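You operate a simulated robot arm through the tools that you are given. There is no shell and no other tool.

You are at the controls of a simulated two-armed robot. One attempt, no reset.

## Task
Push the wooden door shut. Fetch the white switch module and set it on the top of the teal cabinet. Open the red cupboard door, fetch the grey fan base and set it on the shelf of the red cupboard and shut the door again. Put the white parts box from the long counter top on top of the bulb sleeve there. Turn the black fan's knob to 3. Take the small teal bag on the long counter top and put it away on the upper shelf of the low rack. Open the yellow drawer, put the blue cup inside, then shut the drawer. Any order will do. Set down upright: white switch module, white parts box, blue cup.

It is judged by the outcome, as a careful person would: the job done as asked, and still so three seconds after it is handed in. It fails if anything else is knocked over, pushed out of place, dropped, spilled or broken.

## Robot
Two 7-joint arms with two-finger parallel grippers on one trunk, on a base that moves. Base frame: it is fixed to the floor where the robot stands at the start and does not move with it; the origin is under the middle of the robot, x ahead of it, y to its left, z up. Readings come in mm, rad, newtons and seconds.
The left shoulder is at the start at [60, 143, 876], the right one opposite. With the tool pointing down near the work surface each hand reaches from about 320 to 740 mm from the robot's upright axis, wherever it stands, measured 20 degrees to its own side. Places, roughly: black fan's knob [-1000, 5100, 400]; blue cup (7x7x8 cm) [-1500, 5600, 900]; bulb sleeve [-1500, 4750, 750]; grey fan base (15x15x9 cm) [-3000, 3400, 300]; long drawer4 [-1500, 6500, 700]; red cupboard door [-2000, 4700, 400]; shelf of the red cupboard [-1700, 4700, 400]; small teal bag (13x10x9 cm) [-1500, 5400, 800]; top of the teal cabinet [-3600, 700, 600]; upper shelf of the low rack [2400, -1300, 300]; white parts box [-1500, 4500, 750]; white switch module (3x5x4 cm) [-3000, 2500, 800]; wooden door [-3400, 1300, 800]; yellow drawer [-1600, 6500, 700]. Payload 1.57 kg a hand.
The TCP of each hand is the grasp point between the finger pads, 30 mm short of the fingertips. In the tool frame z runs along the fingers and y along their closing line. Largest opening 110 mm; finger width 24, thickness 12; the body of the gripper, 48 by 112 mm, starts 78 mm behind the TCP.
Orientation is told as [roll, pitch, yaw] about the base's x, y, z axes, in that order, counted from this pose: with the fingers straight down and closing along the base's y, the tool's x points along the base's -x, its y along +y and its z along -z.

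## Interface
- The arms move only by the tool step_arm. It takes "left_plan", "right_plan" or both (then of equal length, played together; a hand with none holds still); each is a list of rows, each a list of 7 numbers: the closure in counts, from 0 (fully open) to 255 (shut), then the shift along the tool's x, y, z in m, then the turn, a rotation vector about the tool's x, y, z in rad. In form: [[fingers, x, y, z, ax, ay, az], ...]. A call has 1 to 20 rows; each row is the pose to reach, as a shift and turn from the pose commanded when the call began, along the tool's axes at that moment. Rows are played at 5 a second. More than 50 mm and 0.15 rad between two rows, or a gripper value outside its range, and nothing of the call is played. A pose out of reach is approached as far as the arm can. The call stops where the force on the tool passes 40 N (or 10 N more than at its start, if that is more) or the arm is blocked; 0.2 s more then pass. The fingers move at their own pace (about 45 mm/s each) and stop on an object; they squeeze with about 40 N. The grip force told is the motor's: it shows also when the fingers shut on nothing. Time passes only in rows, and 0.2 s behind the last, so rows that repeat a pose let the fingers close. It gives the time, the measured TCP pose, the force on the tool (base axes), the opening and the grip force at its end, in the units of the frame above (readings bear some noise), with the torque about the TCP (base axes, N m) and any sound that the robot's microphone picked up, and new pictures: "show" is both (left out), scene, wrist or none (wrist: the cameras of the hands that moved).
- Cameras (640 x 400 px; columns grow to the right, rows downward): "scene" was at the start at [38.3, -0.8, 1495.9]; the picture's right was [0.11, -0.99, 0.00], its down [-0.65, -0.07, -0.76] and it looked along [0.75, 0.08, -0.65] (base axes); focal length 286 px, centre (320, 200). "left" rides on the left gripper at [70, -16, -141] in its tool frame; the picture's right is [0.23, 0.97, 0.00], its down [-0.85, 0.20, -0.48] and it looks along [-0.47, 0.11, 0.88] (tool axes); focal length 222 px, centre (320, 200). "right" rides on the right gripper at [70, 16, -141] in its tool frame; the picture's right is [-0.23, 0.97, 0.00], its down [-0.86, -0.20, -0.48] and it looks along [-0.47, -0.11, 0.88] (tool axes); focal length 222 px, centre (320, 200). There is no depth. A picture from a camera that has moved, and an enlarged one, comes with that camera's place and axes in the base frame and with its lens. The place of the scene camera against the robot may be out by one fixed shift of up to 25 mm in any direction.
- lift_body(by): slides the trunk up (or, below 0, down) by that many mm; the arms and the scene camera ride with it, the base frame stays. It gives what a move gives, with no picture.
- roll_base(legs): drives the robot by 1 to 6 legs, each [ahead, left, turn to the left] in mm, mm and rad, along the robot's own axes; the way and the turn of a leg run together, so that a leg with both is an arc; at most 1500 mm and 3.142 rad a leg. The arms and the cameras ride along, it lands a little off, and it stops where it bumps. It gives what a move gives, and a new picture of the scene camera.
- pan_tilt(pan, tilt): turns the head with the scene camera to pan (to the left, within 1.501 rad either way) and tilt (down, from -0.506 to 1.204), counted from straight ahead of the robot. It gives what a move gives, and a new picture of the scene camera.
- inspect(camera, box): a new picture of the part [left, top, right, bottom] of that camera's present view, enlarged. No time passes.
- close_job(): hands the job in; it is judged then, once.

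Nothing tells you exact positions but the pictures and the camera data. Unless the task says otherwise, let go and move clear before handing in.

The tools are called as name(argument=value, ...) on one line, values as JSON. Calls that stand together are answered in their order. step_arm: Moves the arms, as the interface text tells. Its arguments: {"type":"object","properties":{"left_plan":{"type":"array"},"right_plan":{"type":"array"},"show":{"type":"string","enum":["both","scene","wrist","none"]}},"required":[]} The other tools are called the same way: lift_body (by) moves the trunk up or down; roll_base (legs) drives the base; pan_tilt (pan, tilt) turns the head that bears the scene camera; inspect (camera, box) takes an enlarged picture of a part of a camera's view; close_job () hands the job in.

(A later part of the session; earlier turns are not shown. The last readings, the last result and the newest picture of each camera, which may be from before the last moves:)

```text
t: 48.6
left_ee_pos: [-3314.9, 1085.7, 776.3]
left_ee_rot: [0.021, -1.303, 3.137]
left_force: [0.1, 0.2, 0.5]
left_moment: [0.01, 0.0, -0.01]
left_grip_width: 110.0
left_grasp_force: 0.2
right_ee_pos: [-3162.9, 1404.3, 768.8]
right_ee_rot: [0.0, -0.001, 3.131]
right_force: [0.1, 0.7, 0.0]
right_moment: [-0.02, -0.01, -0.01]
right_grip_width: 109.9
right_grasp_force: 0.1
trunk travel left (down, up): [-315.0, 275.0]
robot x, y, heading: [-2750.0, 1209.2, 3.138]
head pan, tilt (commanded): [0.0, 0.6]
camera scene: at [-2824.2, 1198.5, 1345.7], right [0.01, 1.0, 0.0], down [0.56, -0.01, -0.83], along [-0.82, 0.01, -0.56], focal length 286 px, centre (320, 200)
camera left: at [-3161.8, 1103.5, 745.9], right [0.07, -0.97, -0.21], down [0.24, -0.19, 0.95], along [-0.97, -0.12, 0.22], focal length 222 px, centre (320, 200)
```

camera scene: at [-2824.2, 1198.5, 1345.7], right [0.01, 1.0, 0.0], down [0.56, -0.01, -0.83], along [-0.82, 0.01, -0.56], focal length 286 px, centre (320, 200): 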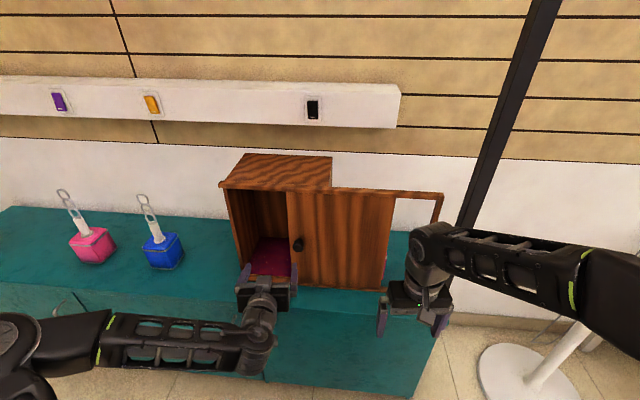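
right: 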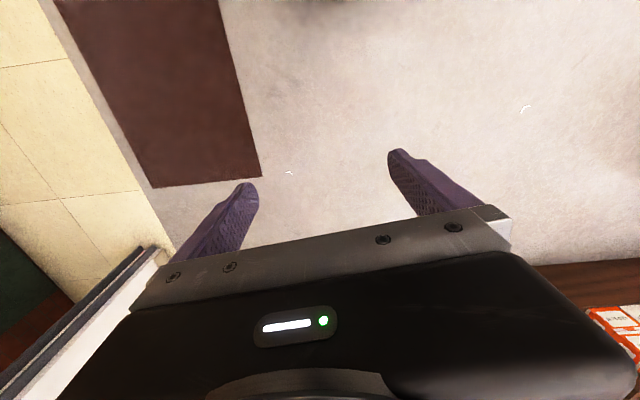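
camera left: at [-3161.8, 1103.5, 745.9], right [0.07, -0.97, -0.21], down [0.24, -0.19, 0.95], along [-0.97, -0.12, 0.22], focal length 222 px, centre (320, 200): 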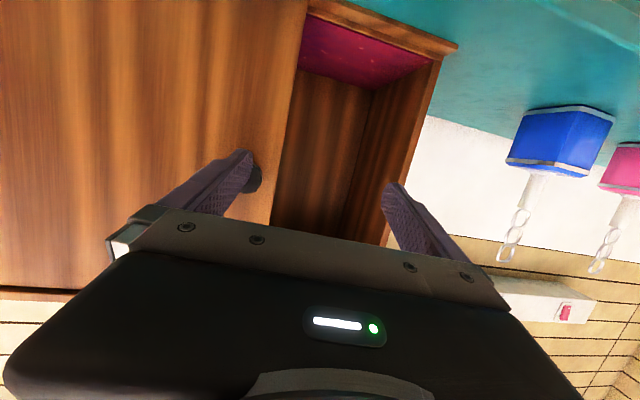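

The knob is now just behind the +y finger, at about (-3410, 1152, 790). I shift the hand to +y in a small test move.

step_arm(left_plan=[[0, 0, -0.033, 0, 0, 0, 0], [0, 0, -0.066, 0, 0, 0, 0], [0, 0, -0.066, 0, 0, 0, 0]])

```text
t: 49.4
left_ee_pos: [-3323.2, 1101.4, 783.4]
left_ee_rot: [0.018, -1.302, 3.135]
left_force: [-0.6, 0.1, -0.3]
left_moment: [-0.02, -0.01, 0.01]
left_grip_width: 110.0
left_grasp_force: 0.1
left hand out of reach, approached as far as the arm can: row 1, 2, 3
right_ee_pos: [-3162.5, 1406.1, 769.4]
right_ee_rot: [0.0, -0.001, 3.132]
right_force: [-0.6, 0.2, -0.5]
right_moment: [-0.03, 0.01, 0.01]
right_grip_width: 109.9
right_grasp_force: 0.0
trunk travel left (down, up): [-315.0, 275.0]
robot x, y, heading: [-2746.7, 1204.9, 3.13]
head pan, tilt (commanded): [0.0, 0.6]
camera scene: at [-2824.2, 1198.5, 1345.7], right [0.01, 1.0, 0.0], down [0.56, -0.01, -0.83], along [-0.82, 0.01, -0.56], focal length 286 px, centre (320, 200)
camera left: at [-3169.5, 1118.1, 752.8], right [0.07, -0.97, -0.21], down [0.24, -0.19, 0.95], along [-0.97, -0.12, 0.22], focal length 222 px, centre (320, 200)
```

scene: 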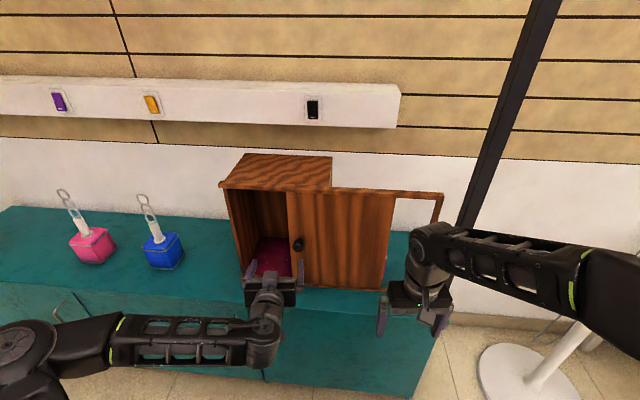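
left: 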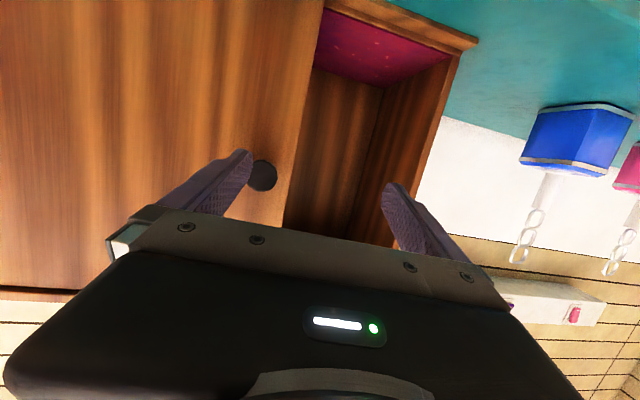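

The arm is near a limit at this tilt. I take out half of the tilt while rising a little, which puts it back in free range.

step_arm(left_plan=[[0, -0.024, 0, -0.007, 0, 0.125, 0], [0, -0.048, 0, -0.0135, 0, 0.25, 0], [0, -0.072, 0, -0.02, 0, 0.375, 0], [0, -0.096, 0, -0.027, 0, 0.5, 0], [0, -0.096, 0, -0.027, 0, 0.5, 0]])

```text
t: 50.6
left_ee_pos: [-3315.1, 1092.6, 883.6]
left_ee_rot: [0.009, -0.803, -3.135]
left_force: [0.8, -0.5, 0.1]
left_moment: [0.01, 0.01, 0.01]
left_grip_width: 110.2
left_grasp_force: 0.0
left hand out of reach, approached as far as the arm can: row 3, 4, 5
right_ee_pos: [-3161.8, 1404.8, 769.2]
right_ee_rot: [0.0, 0.001, 3.132]
right_force: [0.5, -0.6, 0.8]
right_moment: [0.04, 0.0, 0.03]
right_grip_width: 110.1
right_grasp_force: 0.1
trunk travel left (down, up): [-315.0, 275.0]
robot x, y, heading: [-2750.4, 1206.5, 3.132]
head pan, tilt (commanded): [0.0, 0.6]
camera scene: at [-2824.1, 1198.6, 1345.7], right [0.01, 1.0, 0.0], down [0.56, -0.01, -0.83], along [-0.83, 0.01, -0.56], focal length 286 px, centre (320, 200)
camera left: at [-3166.7, 1110.3, 931.0], right [0.17, -0.97, -0.16], down [-0.25, -0.2, 0.95], along [-0.95, -0.12, -0.27], focal length 222 px, centre (320, 200)
```

scene: 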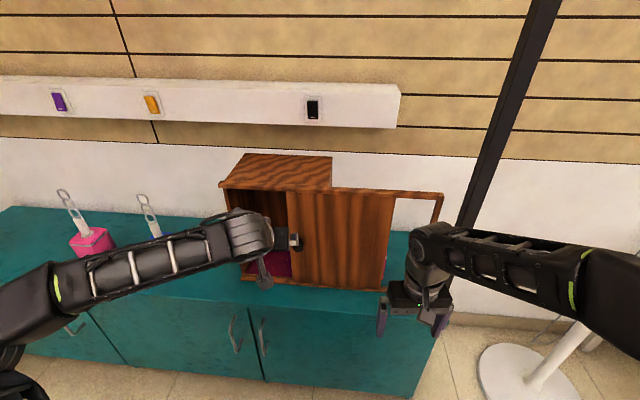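
left: 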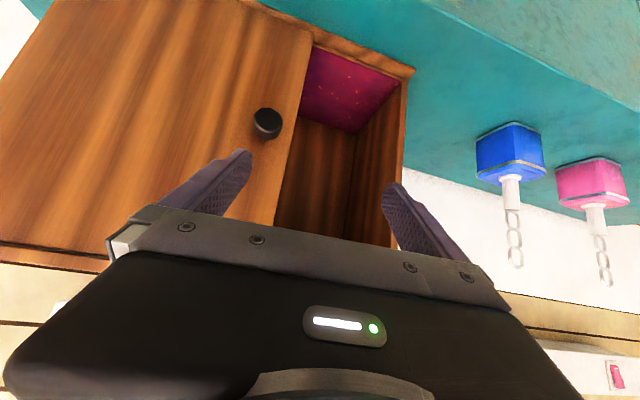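

Positions now follow well, and the knob reads about (-3412, 1157, 782). I shift the base 62 mm to +y rather than stretch the arm across.

roll_base(legs=[[0, -64, 0]])

inspect(camera="left", box=[0, 0, 640, 400])

```text
t: 51.5
left_ee_pos: [-3314.7, 1156.9, 882.1]
left_ee_rot: [0.007, -0.802, -3.132]
left_force: [0.3, 0.2, -0.1]
left_moment: [0.01, -0.02, 0.04]
left_grip_width: 109.7
left_grasp_force: 0.0
right_ee_pos: [-3161.8, 1468.8, 769.4]
right_ee_rot: [0.0, 0.001, 3.13]
right_force: [-0.4, -0.1, -0.2]
right_moment: [-0.03, 0.0, -0.01]
right_grip_width: 110.1
right_grasp_force: 0.1
trunk travel left (down, up): [-315.0, 275.0]
robot x, y, heading: [-2748.6, 1270.3, 3.133]
head pan, tilt (commanded): [0.0, 0.6]
camera scene: at [-2823.5, 1263.0, 1345.7], right [0.01, 1.0, 0.0], down [0.56, -0.01, -0.83], along [-0.82, 0.01, -0.56], focal length 286 px, centre (320, 200)
```

scene: 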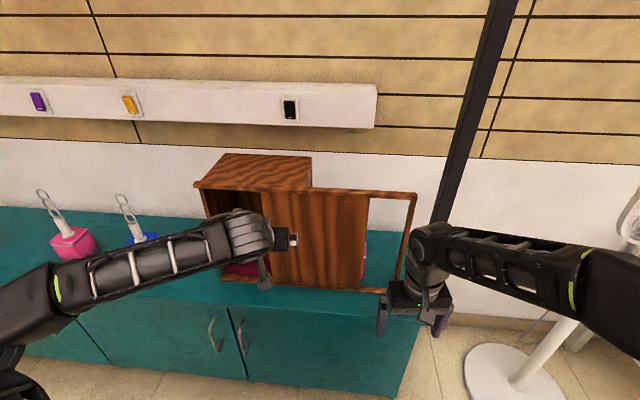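

```text
1.00 times, centred on (320, 200) of left (not enlarged: the box is as wide or as high as the picture)
camera zoom: at [-3166.1, 1174.4, 930.3], right [0.17, -0.97, -0.16], down [-0.25, -0.2, 0.95], along [-0.95, -0.12, -0.27], focal length 222 px, centre (320, 200)
```

zoom: 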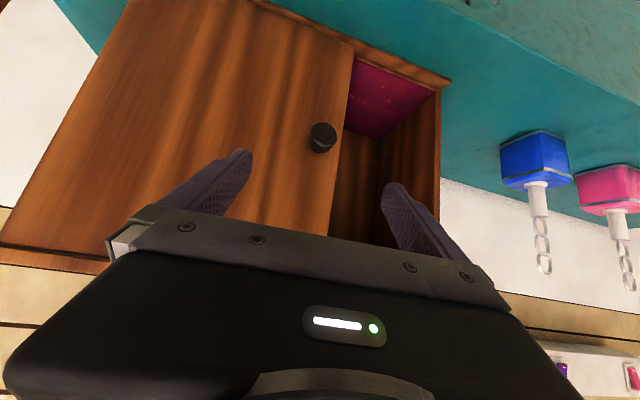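

The knob is centred between the fingers. I move in along the finger direction, slowly.

step_arm(left_plan=[[0, 0.003, 0, 0.036, 0, 0, 0], [0, 0.006, 0, 0.07, 0, 0, 0], [0, 0.009, 0, 0.1, 0, 0, 0], [0, 0.009, 0, 0.1, 0, 0, 0]])

```text
t: 52.5
left_ee_pos: [-3366.3, 1132.6, 801.1]
left_ee_rot: [0.007, -0.805, -3.135]
left_force: [-0.6, -0.1, 0.1]
left_moment: [0.0, -0.02, -0.03]
left_grip_width: 110.2
left_grasp_force: 0.1
left hand out of reach, approached as far as the arm can: row 1, 2, 3, 4
right_ee_pos: [-3161.8, 1468.5, 769.6]
right_ee_rot: [0.002, 0.0, 3.131]
right_force: [-0.9, 0.1, 1.0]
right_moment: [0.01, -0.02, -0.01]
right_grip_width: 110.1
right_grasp_force: 0.2
trunk travel left (down, up): [-315.0, 275.0]
robot x, y, heading: [-2749.5, 1271.0, 3.135]
head pan, tilt (commanded): [0.0, 0.6]
camera scene: at [-2823.7, 1262.4, 1345.7], right [0.01, 1.0, 0.0], down [0.57, -0.01, -0.82], along [-0.82, 0.01, -0.57], focal length 286 px, centre (320, 200)
camera left: at [-3217.5, 1150.5, 849.2], right [0.17, -0.97, -0.16], down [-0.24, -0.2, 0.95], along [-0.95, -0.12, -0.27], focal length 222 px, centre (320, 200)
```

scene: 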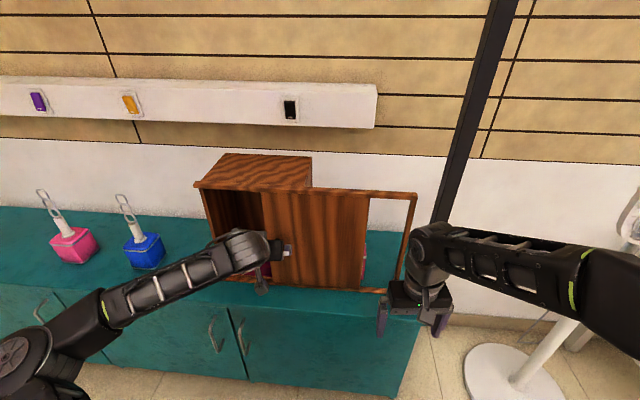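
left: 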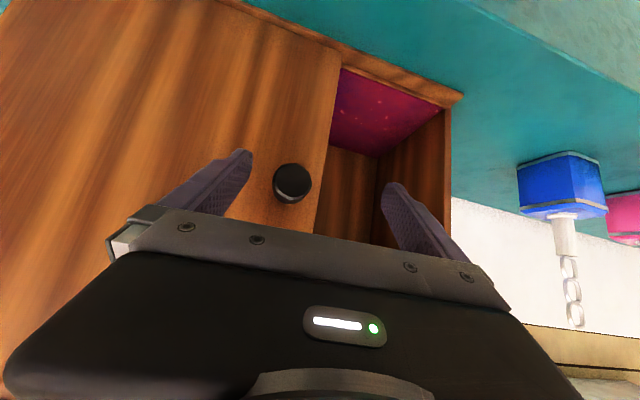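

The hand is 20 mm short and has drifted 22 mm to -y, so I finish the approach with the base.

roll_base(legs=[[20, -21, 0]])

inspect(camera="left", box=[100, 50, 500, 300])

```text
t: 53.5
left_ee_pos: [-3380.7, 1155.4, 801.6]
left_ee_rot: [0.008, -0.799, 3.14]
left_force: [5.2, -0.9, 1.7]
left_moment: [0.12, -0.01, -0.36]
left_grip_width: 108.8
left_grasp_force: 0.0
right_ee_pos: [-3178.1, 1487.1, 770.8]
right_ee_rot: [0.0, 0.0, 3.131]
right_force: [-0.3, -0.2, -0.4]
right_moment: [-0.01, 0.03, -0.01]
right_grip_width: 110.1
right_grasp_force: 0.2
trunk travel left (down, up): [-315.0, 275.0]
robot x, y, heading: [-2766.7, 1292.6, 3.133]
head pan, tilt (commanded): [0.0, 0.6]
stopped in leg 1: the force on the tool passed its limit at 46 N (the readings are from after the stop); the commanded pose is now the measured one
camera scene: at [-2840.3, 1281.0, 1345.7], right [0.01, 1.0, 0.0], down [0.56, -0.01, -0.83], along [-0.83, 0.01, -0.56], focal length 286 px, centre (320, 200)
```

scene: 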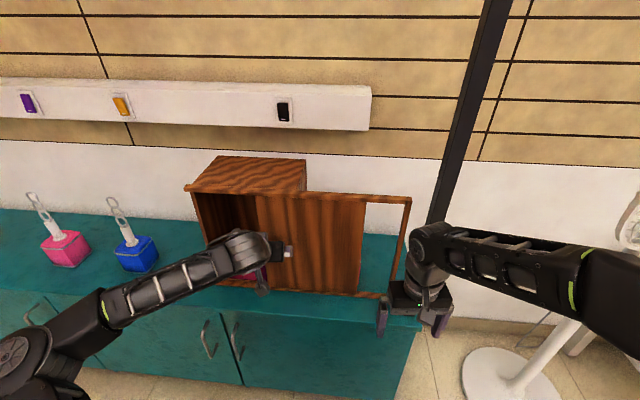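

```text
1.60 times, centred on (300, 175) of left
camera zoom: at [-3230.9, 1170.6, 850.1], right [0.16, -0.97, -0.16], down [-0.25, -0.19, 0.95], along [-0.95, -0.11, -0.28], focal length 355 px, centre (352, 240)
```

zoom: 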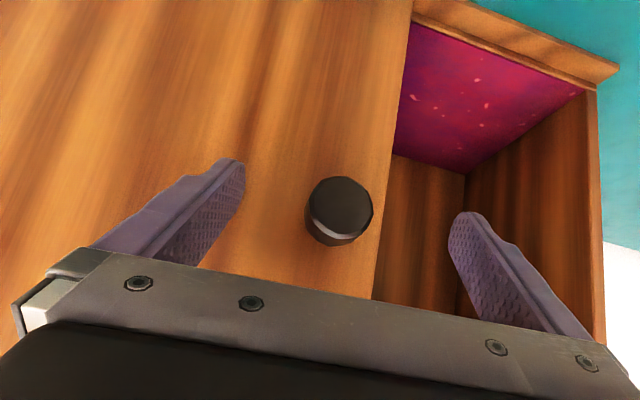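

A fingertip touched the door face, so I back off 7 mm and close on the knob.

step_arm(left_plan=[[0, 0.005, 0, -0.005, 0, 0, 0], [255, 0.005, 0, -0.005, 0, 0, 0], [255, 0.005, 0, -0.005, 0, 0, 0], [255, 0.005, 0, -0.005, 0, 0, 0], [255, 0.005, 0, -0.005, 0, 0, 0], [255, 0.005, 0, -0.005, 0, 0, 0], [255, 0.005, 0, -0.005, 0, 0, 0]], show="wrist")

```text
t: 55.1
left_ee_pos: [-3374.1, 1155.5, 801.5]
left_ee_rot: [0.008, -0.799, 3.14]
left_force: [-2.0, -0.1, 0.4]
left_moment: [-0.02, 0.02, -0.34]
left_grip_width: 33.7
left_grasp_force: 28.1
right_ee_pos: [-3178.5, 1487.7, 769.3]
right_ee_rot: [0.001, 0.001, 3.13]
right_force: [-0.1, 0.5, 0.1]
right_moment: [0.0, 0.02, 0.0]
right_grip_width: 109.9
right_grasp_force: 0.0
trunk travel left (down, up): [-315.0, 275.0]
robot x, y, heading: [-2764.4, 1290.1, 3.13]
head pan, tilt (commanded): [0.0, 0.6]
camera left: at [-3224.9, 1170.8, 849.6], right [0.16, -0.97, -0.16], down [-0.25, -0.19, 0.95], along [-0.95, -0.11, -0.28], focal length 222 px, centre (320, 200)
```

left: 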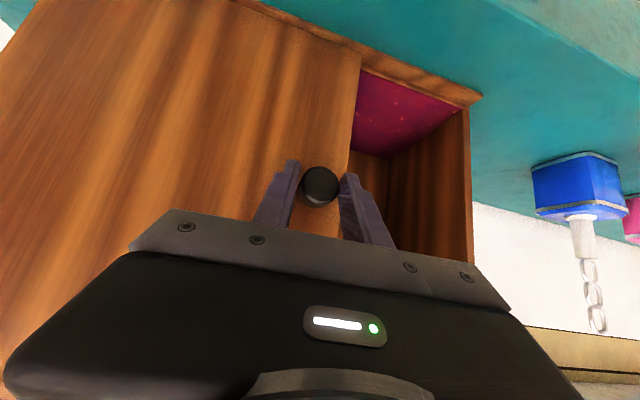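

The knob is gripped at 33.7 mm. I slide it towards -y.

step_arm(left_plan=[[255, 0, 0.02, 0, 0, 0, 0], [255, 0, 0.04, 0, 0, 0, 0], [255, 0, 0.06, 0, 0, 0, 0], [255, 0, 0.08, 0, 0, 0, 0], [255, 0, 0.1, 0, 0, 0, 0], [255, 0, 0.12, 0, 0, 0, 0], [255, 0, 0.13, 0, 0, 0, 0]])

```text
t: 56.7
left_ee_pos: [-3374.6, 1023.8, 800.5]
left_ee_rot: [0.011, -0.796, 3.14]
left_force: [-26.6, 2.1, -4.8]
left_moment: [0.03, 0.13, -0.19]
left_grip_width: 31.9
left_grasp_force: 40.1
right_ee_pos: [-3181.1, 1487.4, 768.7]
right_ee_rot: [-0.001, 0.003, 3.131]
right_force: [0.3, 0.0, -0.4]
right_moment: [-0.01, 0.04, -0.03]
right_grip_width: 110.0
right_grasp_force: 0.0
trunk travel left (down, up): [-315.0, 275.0]
robot x, y, heading: [-2766.7, 1290.7, 3.133]
head pan, tilt (commanded): [0.0, 0.6]
camera scene: at [-2844.0, 1281.3, 1345.6], right [0.01, 1.0, 0.0], down [0.57, -0.01, -0.82], along [-0.82, 0.01, -0.57], focal length 286 px, centre (320, 200)
camera left: at [-3225.7, 1040.0, 849.2], right [0.16, -0.97, -0.16], down [-0.26, -0.19, 0.95], along [-0.95, -0.12, -0.28], focal length 222 px, centre (320, 200)
```

scene: 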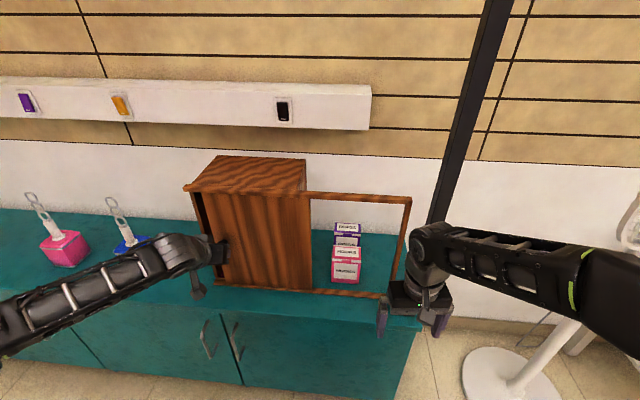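
left: 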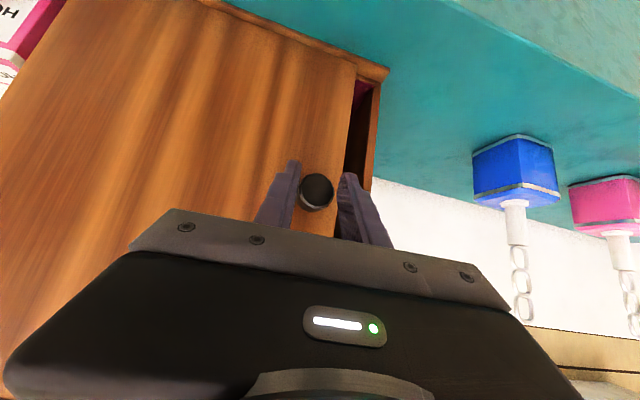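

About 20 mm of gap is left and the knob is pulling a little on the hand. I ease 3 mm towards the door and push on to the end stop.

step_arm(left_plan=[[255, -0.002, 0.005, 0.003, 0, 0, 0], [255, -0.002, 0.012, 0.003, 0, 0, 0], [255, -0.002, 0.018, 0.003, 0, 0, 0], [255, -0.002, 0.024, 0.003, 0, 0, 0], [255, -0.002, 0.03, 0.003, 0, 0, 0], [255, -0.002, 0.036, 0.003, 0, 0, 0]])

```text
t: 58.1
left_ee_pos: [-3377.5, 989.5, 800.1]
left_ee_rot: [0.008, -0.798, 3.139]
left_force: [-19.8, 2.3, -4.8]
left_moment: [0.01, 0.08, -0.16]
left_grip_width: 31.7
left_grasp_force: 39.9
right_ee_pos: [-3181.3, 1487.7, 767.1]
right_ee_rot: [0.0, 0.001, 3.131]
right_force: [0.3, 0.2, 0.3]
right_moment: [-0.05, 0.01, 0.0]
right_grip_width: 110.0
right_grasp_force: 0.2
trunk travel left (down, up): [-315.0, 275.0]
robot x, y, heading: [-2766.1, 1289.7, 3.13]
head pan, tilt (commanded): [0.0, 0.6]
camera scene: at [-2843.8, 1281.3, 1345.5], right [0.01, 1.0, 0.0], down [0.57, -0.01, -0.82], along [-0.82, 0.01, -0.57], focal length 286 px, centre (320, 200)
camera left: at [-3229.4, 1004.9, 848.9], right [0.16, -0.97, -0.16], down [-0.25, -0.19, 0.95], along [-0.95, -0.11, -0.28], focal length 222 px, centre (320, 200)
```

scene: 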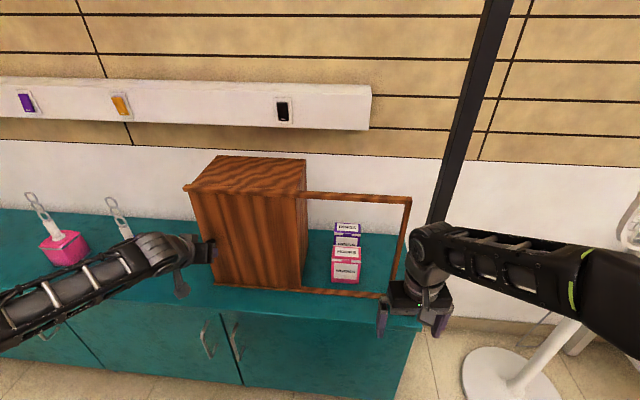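
left: 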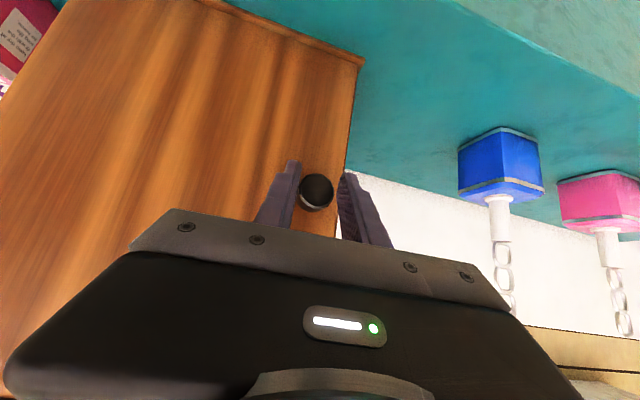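

The door now looks flush with the box's left edge. I check before letting go.

inspect(camera="left", box=[180, 0, 500, 250])

inspect(camera="scene", box=[160, 140, 440, 320])

```text
1.60 times, centred on (340, 125) of left
camera zoom: at [-3229.4, 1004.9, 848.9], right [0.16, -0.97, -0.16], down [-0.25, -0.19, 0.95], along [-0.95, -0.11, -0.28], focal length 355 px, centre (288, 320)
```

zoom: 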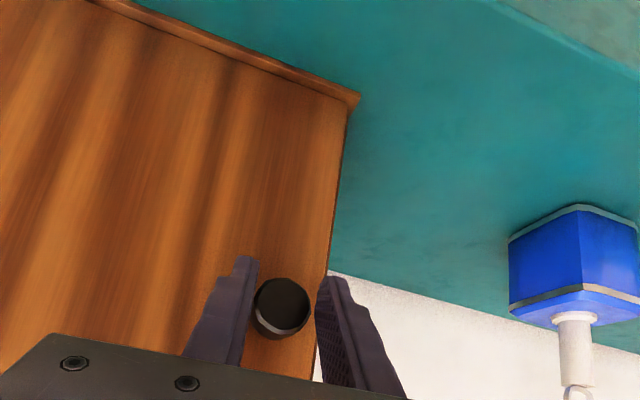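

```text
2.22 times, centred on (300, 230) of scene
camera zoom: at [-2843.8, 1281.3, 1345.5], right [0.01, 1.0, 0.0], down [0.57, -0.01, -0.82], along [-0.82, 0.01, -0.57], focal length 636 px, centre (364, 133)
```

zoom: 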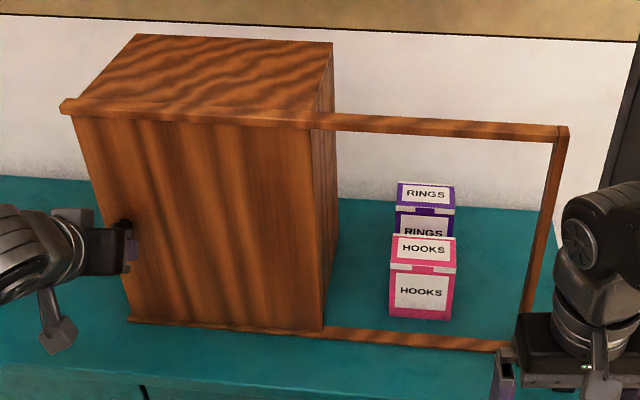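

It looks shut. I nudge a few millimetres more to find the end stop.

step_arm(left_plan=[[255, 0, 0.002, 0, 0, 0, 0], [255, 0, 0.004, 0, 0, 0, 0], [255, 0, 0.006, 0, 0, 0, 0], [255, 0, 0.006, 0, 0, 0, 0]], show="wrist")

```text
t: 59.1
left_ee_pos: [-3378.0, 982.5, 801.4]
left_ee_rot: [0.008, -0.798, 3.137]
left_force: [-26.7, 3.6, -4.6]
left_moment: [-0.06, 0.16, -0.2]
left_grip_width: 31.7
left_grasp_force: 40.2
right_ee_pos: [-3180.6, 1487.3, 767.9]
right_ee_rot: [0.001, 0.003, 3.13]
right_force: [-0.2, -0.6, -0.2]
right_moment: [0.02, -0.01, -0.01]
right_grip_width: 110.1
right_grasp_force: 0.0
trunk travel left (down, up): [-315.0, 275.0]
robot x, y, heading: [-2766.1, 1289.7, 3.128]
head pan, tilt (commanded): [0.0, 0.6]
camera left: at [-3229.2, 999.2, 849.1], right [0.16, -0.97, -0.16], down [-0.25, -0.19, 0.95], along [-0.95, -0.11, -0.28], focal length 222 px, centre (320, 200)
```

left: 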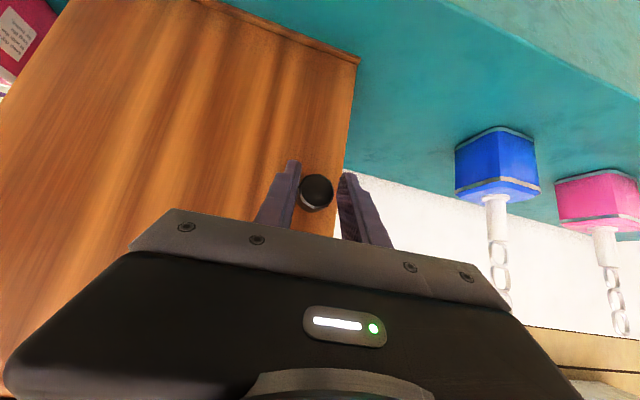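

inspect(camera="left", box=[260, 20, 420, 140])

inspect(camera="scene", box=[170, 150, 330, 300])

```text
3.33 times, centred on (340, 80) of left
camera zoom: at [-3229.2, 999.2, 849.1], right [0.16, -0.97, -0.16], down [-0.25, -0.19, 0.95], along [-0.95, -0.11, -0.28], focal length 740 px, centre (253, 600)
```

zoom: 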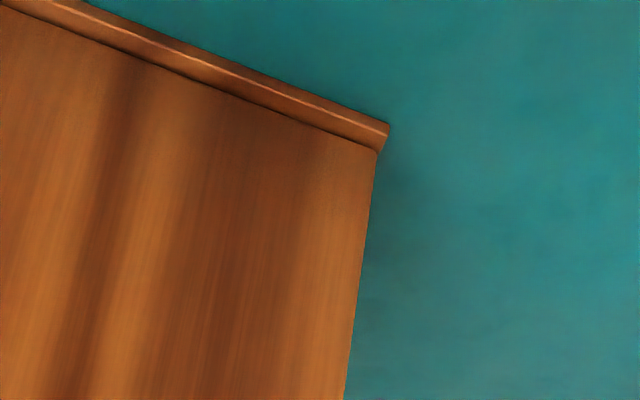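

```text
2.67 times, centred on (250, 225) of scene
camera zoom: at [-2844.3, 1281.4, 1345.5], right [0.01, 1.0, 0.0], down [0.57, -0.01, -0.82], along [-0.82, 0.01, -0.57], focal length 763 px, centre (507, 133)
```

zoom: 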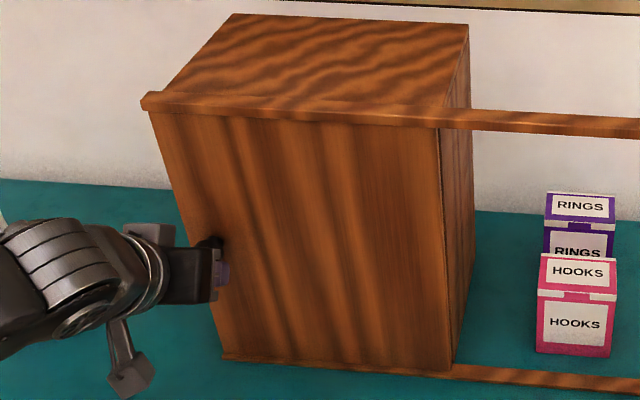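

step_arm(left_plan=[[255, -0.001, 0.002, 0.001, 0, 0, 0], [255, -0.002, 0.004, 0.002, 0, 0, 0], [255, -0.002, 0.006, 0.002, 0, 0, 0], [255, -0.002, 0.008, 0.002, 0, 0, 0], [255, -0.002, 0.008, 0.002, 0, 0, 0]], show="wrist")

inspect(camera="left", box=[260, 20, 420, 140])

inspect(camera="scene", box=[170, 150, 330, 300])

```text
t: 60.4
left_ee_pos: [-3378.0, 983.2, 801.1]
left_ee_rot: [0.001, -0.795, 3.131]
left_force: [-0.7, 4.2, -2.9]
left_moment: [0.31, 0.46, -0.59]
left_grip_width: 31.6
left_grasp_force: 40.8
right_ee_pos: [-3178.7, 1487.6, 770.2]
right_ee_rot: [0.002, -0.001, 3.129]
right_force: [-0.2, -0.6, 0.3]
right_moment: [0.0, 0.05, -0.01]
right_grip_width: 110.1
right_grasp_force: 0.1
trunk travel left (down, up): [-315.0, 275.0]
robot x, y, heading: [-2767.8, 1290.0, 3.131]
head pan, tilt (commanded): [0.0, 0.6]
stopped in row 5 (left hand): the force on the tool passed its limit at 40 N (the readings are from after the stop); the commanded pose is now the measured one
camera left: at [-3228.9, 996.3, 849.4], right [0.15, -0.98, -0.16], down [-0.26, -0.2, 0.95], along [-0.95, -0.1, -0.28], focal length 222 px, centre (320, 200)
```

left: 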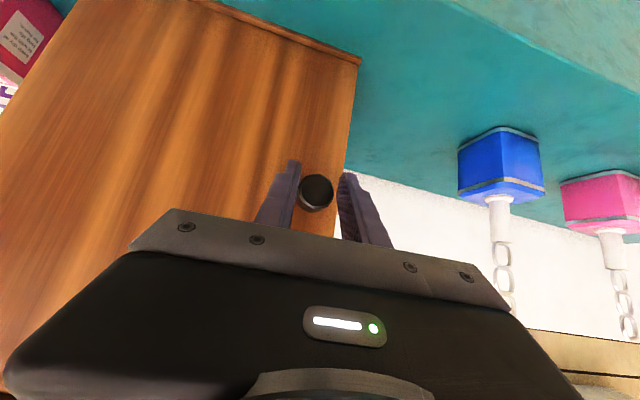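

```text
3.33 times, centred on (340, 80) of left
camera zoom: at [-3228.9, 996.3, 849.4], right [0.15, -0.98, -0.16], down [-0.26, -0.2, 0.95], along [-0.95, -0.1, -0.28], focal length 740 px, centre (253, 600)
```

zoom: 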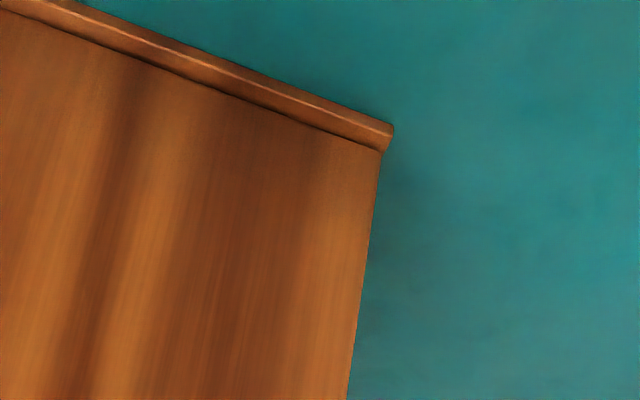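

```text
2.67 times, centred on (250, 225) of scene
camera zoom: at [-2841.1, 1281.6, 1345.9], right [0.01, 1.0, 0.0], down [0.57, -0.01, -0.82], along [-0.82, 0.01, -0.57], focal length 763 px, centre (507, 133)
```

zoom: 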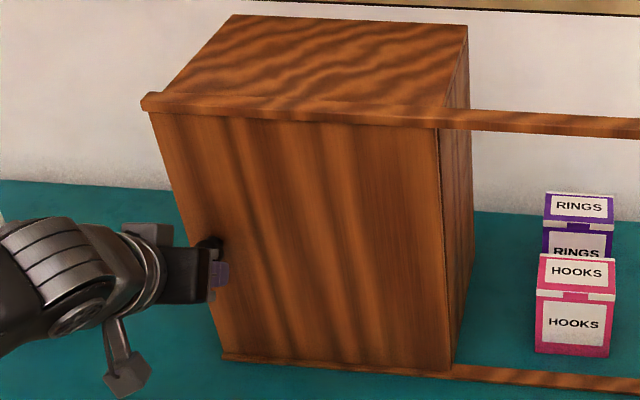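

The stop is reached at 40 N and the door is shut. I let go and back away.

step_arm(left_plan=[[150, 0, 0, 0, 0, 0, 0], [100, 0, 0, 0, 0, 0, 0], [100, 0.001, 0, -0.001, 0, 0, 0], [100, 0.022, 0, -0.022, 0, 0, 0], [100, 0.044, 0, -0.044, 0, 0, 0], [100, 0.066, 0, -0.066, 0, 0, 0]])

```text
t: 61.8
left_ee_pos: [-3284.1, 981.3, 799.8]
left_ee_rot: [0.002, -0.795, 3.131]
left_force: [1.2, -0.1, -0.7]
left_moment: [0.0, 0.03, 0.02]
left_grip_width: 67.0
left_grasp_force: 0.1
right_ee_pos: [-3178.0, 1489.8, 769.5]
right_ee_rot: [-0.001, 0.001, 3.13]
right_force: [0.1, 0.9, -0.1]
right_moment: [-0.02, -0.03, -0.02]
right_grip_width: 109.9
right_grasp_force: 0.0
trunk travel left (down, up): [-315.0, 275.0]
robot x, y, heading: [-2768.7, 1289.7, 3.126]
head pan, tilt (commanded): [0.0, 0.6]
camera scene: at [-2840.8, 1281.6, 1345.7], right [0.01, 1.0, 0.0], down [0.56, -0.01, -0.83], along [-0.83, 0.01, -0.56], focal length 286 px, centre (320, 200)
camera left: at [-3135.0, 994.7, 848.6], right [0.15, -0.98, -0.16], down [-0.26, -0.2, 0.95], along [-0.95, -0.1, -0.28], focal length 222 px, centre (320, 200)
```

scene: 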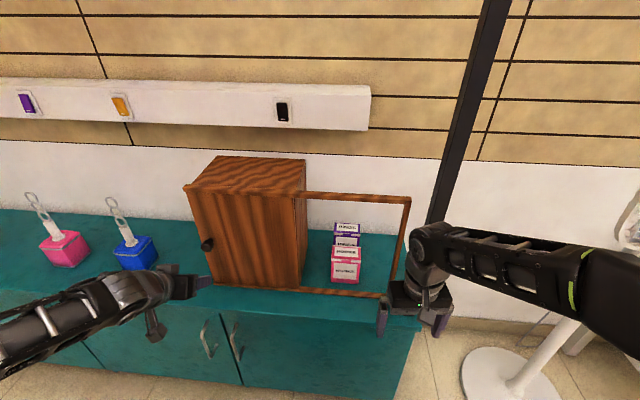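
left: 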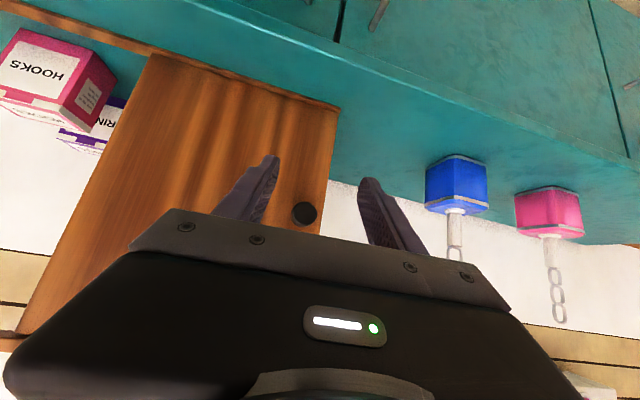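

The wooden door is done. I back off, raise the trunk again, straighten the left hand and move over to the white bench.

roll_base(legs=[[-400, 0, 0]])

lift_body(by=160)

step_arm(left_plan=[[0, 0, 0, 0, 0, 0.13, 0], [0, 0, 0, 0, 0, 0.26, 0], [0, 0, 0, 0, 0, 0.4, 0], [0, 0, 0, 0, 0, 0.53, 0], [0, 0, 0, 0, 0, 0.66, 0], [0, 0, 0, 0, 0, 0.795, 0]], show="none")

roll_base(legs=[[0, -1100, 0]])

pan_tilt(pan=0.0, tilt=0.55)

```text
t: 64.3
left_ee_pos: [-2883.0, 975.7, 799.9]
left_ee_rot: [0.001, -0.796, 3.129]
left_force: [0.4, 0.1, 0.0]
left_moment: [0.03, 0.01, 0.01]
left_grip_width: 66.8
left_grasp_force: 0.0
right_ee_pos: [-2775.5, 1484.1, 768.7]
right_ee_rot: [-0.001, 0.0, 3.125]
right_force: [-0.2, -0.3, 0.5]
right_moment: [0.0, 0.0, 0.0]
right_grip_width: 109.9
right_grasp_force: 0.1
trunk travel left (down, up): [-315.0, 275.0]
robot x, y, heading: [-2365.1, 1284.4, 3.127]
head pan, tilt (commanded): [0.0, 0.6]
camera scene: at [-2438.6, 1276.8, 1345.7], right [0.01, 1.0, 0.0], down [0.56, -0.01, -0.83], along [-0.83, 0.01, -0.56], focal length 286 px, centre (320, 200)
```

scene: 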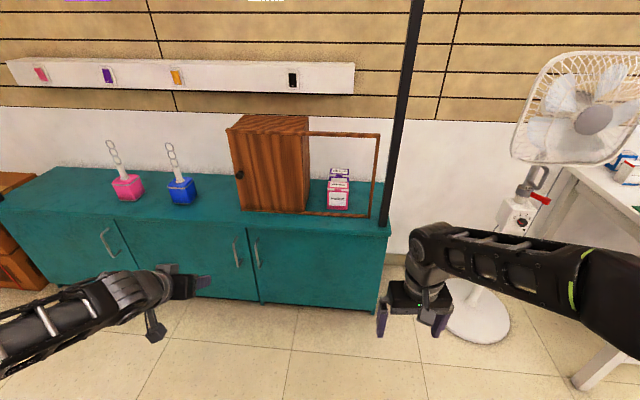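

```text
t: 66.1
left_ee_pos: [-2882.8, 976.5, 958.5]
left_ee_rot: [0.002, -0.795, 3.131]
left_force: [0.2, 0.5, 0.3]
left_moment: [-0.03, 0.0, 0.01]
left_grip_width: 66.8
left_grasp_force: 0.1
right_ee_pos: [-2777.1, 1485.3, 928.5]
right_ee_rot: [0.0, -0.001, 3.125]
right_force: [-0.9, 0.8, 0.1]
right_moment: [0.01, 0.04, 0.02]
right_grip_width: 109.9
right_grasp_force: 0.1
trunk travel left (down, up): [-475.0, 115.0]
robot x, y, heading: [-2363.0, 1286.9, 3.127]
head pan, tilt (commanded): [0.0, 0.6]
```

```text
t: 67.5
left_ee_pos: [-2884.1, 977.6, 960.3]
left_ee_rot: [0.004, 0.001, 3.13]
left_force: [-0.2, 0.6, -0.7]
left_moment: [-0.02, -0.02, -0.02]
left_grip_width: 110.1
left_grasp_force: 0.0
right_ee_pos: [-2777.2, 1484.7, 928.6]
right_ee_rot: [-0.001, 0.002, 3.126]
right_force: [1.3, 0.0, 0.0]
right_moment: [0.01, 0.0, 0.01]
right_grip_width: 110.0
right_grasp_force: 0.1
trunk travel left (down, up): [-475.0, 115.0]
robot x, y, heading: [-2366.1, 1283.2, 3.127]
head pan, tilt (commanded): [0.0, 0.6]
```

```text
t: 73.2
left_ee_pos: [-2868.2, 2079.3, 960.2]
left_ee_rot: [0.003, -0.001, 3.137]
left_force: [0.2, 0.8, 0.1]
left_moment: [0.0, 0.0, 0.02]
left_grip_width: 109.8
left_grasp_force: 0.1
right_ee_pos: [-2763.7, 2588.5, 929.3]
right_ee_rot: [-0.001, 0.0, 3.13]
right_force: [0.1, 1.2, 0.2]
right_moment: [-0.01, 0.02, 0.01]
right_grip_width: 109.9
right_grasp_force: 0.0
trunk travel left (down, up): [-475.0, 115.0]
robot x, y, heading: [-2346.6, 2392.2, 3.135]
head pan, tilt (commanded): [0.0, 0.6]
camera scene: at [-2425.3, 2381.6, 1505.7], right [0.01, 1.0, 0.0], down [0.56, -0.01, -0.83], along [-0.82, 0.01, -0.56], focal length 286 px, centre (320, 200)
```

scene: 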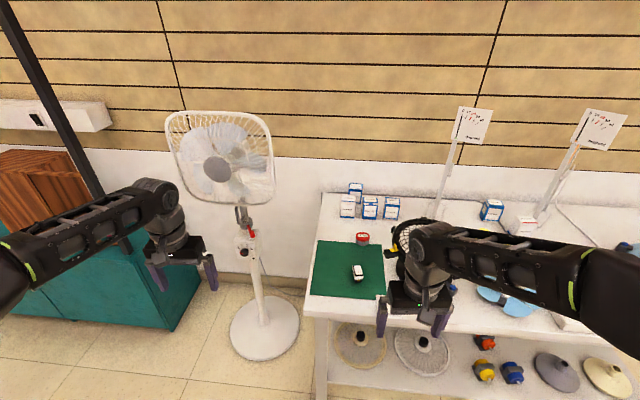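

```text
t: 73.8
left_ee_pos: [-2869.0, 2078.8, 959.1]
left_ee_rot: [0.001, -0.002, 3.136]
left_force: [0.0, 0.0, -0.6]
left_moment: [-0.01, 0.0, 0.05]
left_grip_width: 110.1
left_grasp_force: 0.0
right_ee_pos: [-2763.5, 2586.3, 930.3]
right_ee_rot: [-0.001, 0.0, 3.132]
right_force: [0.5, 0.5, 0.9]
right_moment: [0.02, 0.0, -0.01]
right_grip_width: 109.8
right_grasp_force: 0.2
trunk travel left (down, up): [-475.0, 115.0]
robot x, y, heading: [-2347.9, 2391.3, 3.133]
head pan, tilt (commanded): [0.0, 0.55]
camera scene: at [-2426.7, 2381.2, 1510.2], right [0.01, 1.0, 0.0], down [0.52, -0.01, -0.85], along [-0.85, 0.01, -0.52], focal length 286 px, centre (320, 200)
```

scene: 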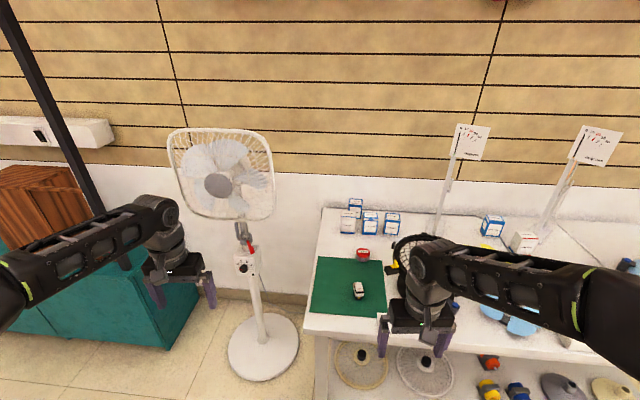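

I see a small white item with black on the green mat, likely the switch module. I enlarge it.

inspect(camera="scene", box=[290, 180, 550, 360])

inspect(camera="scene", box=[320, 250, 400, 310])

inspect(camera="right", box=[0, 0, 640, 400])

```text
2.22 times, centred on (420, 270) of scene
camera zoom: at [-2426.7, 2381.2, 1510.2], right [0.01, 1.0, 0.0], down [0.52, -0.01, -0.85], along [-0.85, 0.01, -0.52], focal length 636 px, centre (98, 44)
```

zoom: 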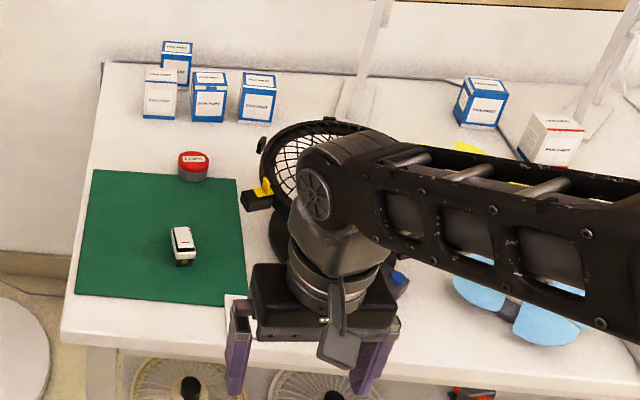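

```text
6.67 times, centred on (360, 280) of scene
camera zoom: at [-2426.7, 2381.2, 1510.2], right [0.01, 1.0, 0.0], down [0.52, -0.01, -0.85], along [-0.85, 0.01, -0.52], focal length 1907 px, centre (53, -333)
```

zoom: 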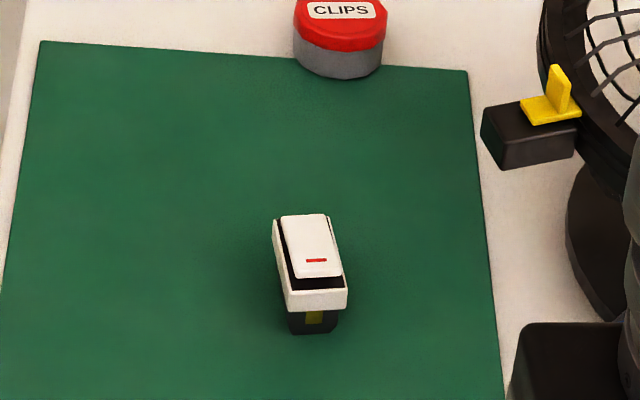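

```text
1.00 times, centred on (320, 200) of right (not enlarged: the box is as wide or as high as the picture)
camera zoom: at [-2695.0, 2570.7, 1071.5], right [-0.24, -0.97, 0.0], down [-0.85, 0.21, 0.48], along [-0.46, 0.11, -0.88], focal length 222 px, centre (320, 200)
```

zoom: 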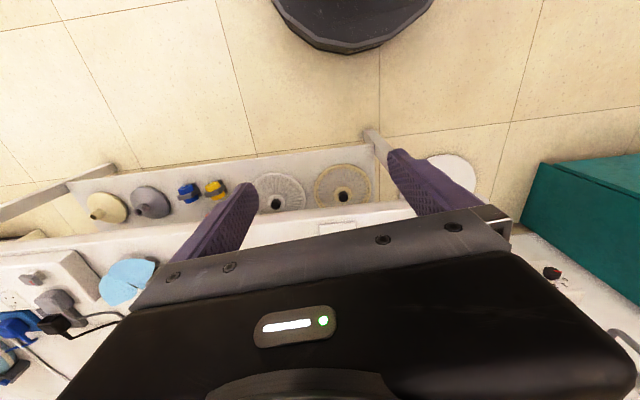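

The module stands on the green mat near (-3045, 2517) with its long side along x. I pull the left hand back, drive 100 mm forward and bring the right hand over the mat to use its wrist camera.

step_arm(left_plan=[[0, 0.03, 0, 0, 0, 0, 0], [0, 0.06, 0, 0, 0, 0, 0], [0, 0.09, 0, 0, 0, 0, 0], [0, 0.12, 0, 0, 0, 0, 0]], right_plan=[[0, 0, 0, -0.02, 0, 0, 0], [0, 0, 0, -0.04, 0, 0, 0], [0, 0, 0, -0.06, 0, 0, 0], [0, 0, 0, -0.08, 0, 0, 0]], show="none")

roll_base(legs=[[100, 0, 0]])

step_arm(right_plan=[[90, -0.03, 0.015, 0, 0, 0, 0], [90, -0.06, 0.03, 0, 0, 0, 0], [90, -0.09, 0.045, 0, 0, 0, 0], [90, -0.12, 0.06, 0, 0, 0, 0]])

```text
t: 74.8
left_ee_pos: [-2747.6, 2078.4, 957.8]
left_ee_rot: [0.0, -0.001, 3.133]
left_force: [0.6, 0.1, 0.9]
left_moment: [0.03, 0.02, -0.05]
left_grip_width: 110.0
left_grasp_force: 0.0
right_ee_pos: [-2763.8, 2586.9, 1009.5]
right_ee_rot: [-0.001, 0.0, 3.133]
right_force: [-0.3, 0.4, -0.1]
right_moment: [0.0, 0.02, -0.01]
right_grip_width: 110.0
right_grasp_force: 0.0
trunk travel left (down, up): [-475.0, 115.0]
robot x, y, heading: [-2347.5, 2390.3, 3.127]
head pan, tilt (commanded): [0.0, 0.55]
```

```text
t: 76.0
left_ee_pos: [-2849.3, 2078.8, 958.8]
left_ee_rot: [0.002, 0.001, 3.139]
left_force: [-0.9, -0.2, -0.6]
left_moment: [-0.01, -0.04, -0.01]
left_grip_width: 110.1
left_grasp_force: 0.1
right_ee_pos: [-2865.7, 2587.8, 1009.2]
right_ee_rot: [0.0, 0.002, 3.132]
right_force: [-0.3, 0.3, 0.0]
right_moment: [-0.02, -0.09, 0.0]
right_grip_width: 110.1
right_grasp_force: 0.2
trunk travel left (down, up): [-475.0, 115.0]
robot x, y, heading: [-2455.5, 2389.3, 3.129]
head pan, tilt (commanded): [0.0, 0.55]
camera scene: at [-2528.8, 2382.1, 1510.1], right [0.01, 1.0, 0.0], down [0.52, 0.0, -0.85], along [-0.85, 0.01, -0.52], focal length 286 px, centre (320, 200)
```

scene: 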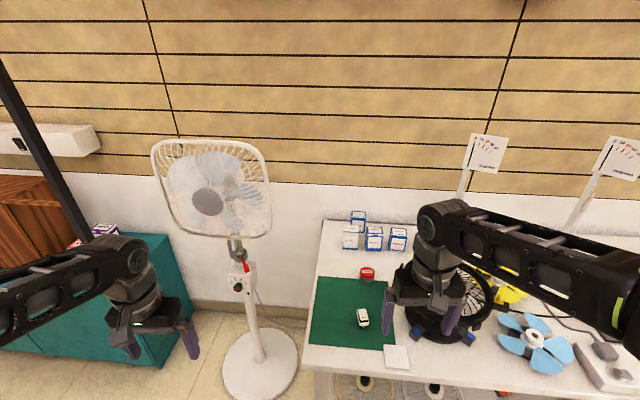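

```text
t: 77.0
left_ee_pos: [-2848.3, 2079.4, 958.2]
left_ee_rot: [0.002, -0.001, 3.137]
left_force: [1.7, -0.4, -0.5]
left_moment: [0.04, -0.01, 0.01]
left_grip_width: 110.2
left_grasp_force: 0.0
right_ee_pos: [-2986.5, 2528.6, 1009.6]
right_ee_rot: [-0.001, 0.002, 3.134]
right_force: [-0.9, 0.2, -0.5]
right_moment: [0.03, -0.05, 0.03]
right_grip_width: 71.1
right_grasp_force: 0.0
trunk travel left (down, up): [-475.0, 115.0]
robot x, y, heading: [-2452.5, 2389.4, 3.127]
head pan, tilt (commanded): [0.0, 0.55]
camera scene: at [-2527.6, 2381.8, 1510.2], right [0.01, 1.0, 0.0], down [0.52, 0.0, -0.85], along [-0.85, 0.01, -0.52], focal length 286 px, centre (320, 200)
camera right: at [-2917.4, 2511.5, 1151.4], right [-0.24, -0.97, 0.0], down [-0.85, 0.21, 0.48], along [-0.46, 0.11, -0.88], focal length 222 px, centre (320, 200)
```

scene: 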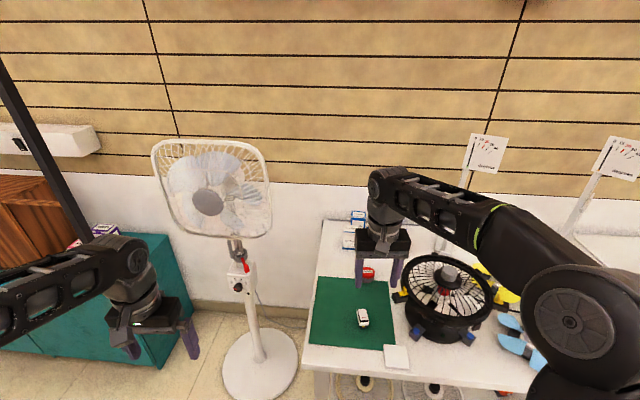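
right: 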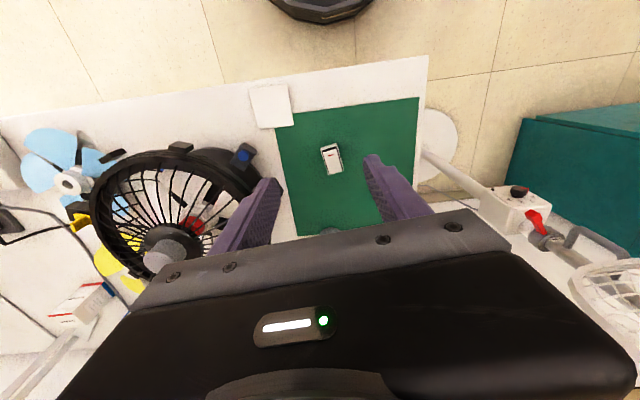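

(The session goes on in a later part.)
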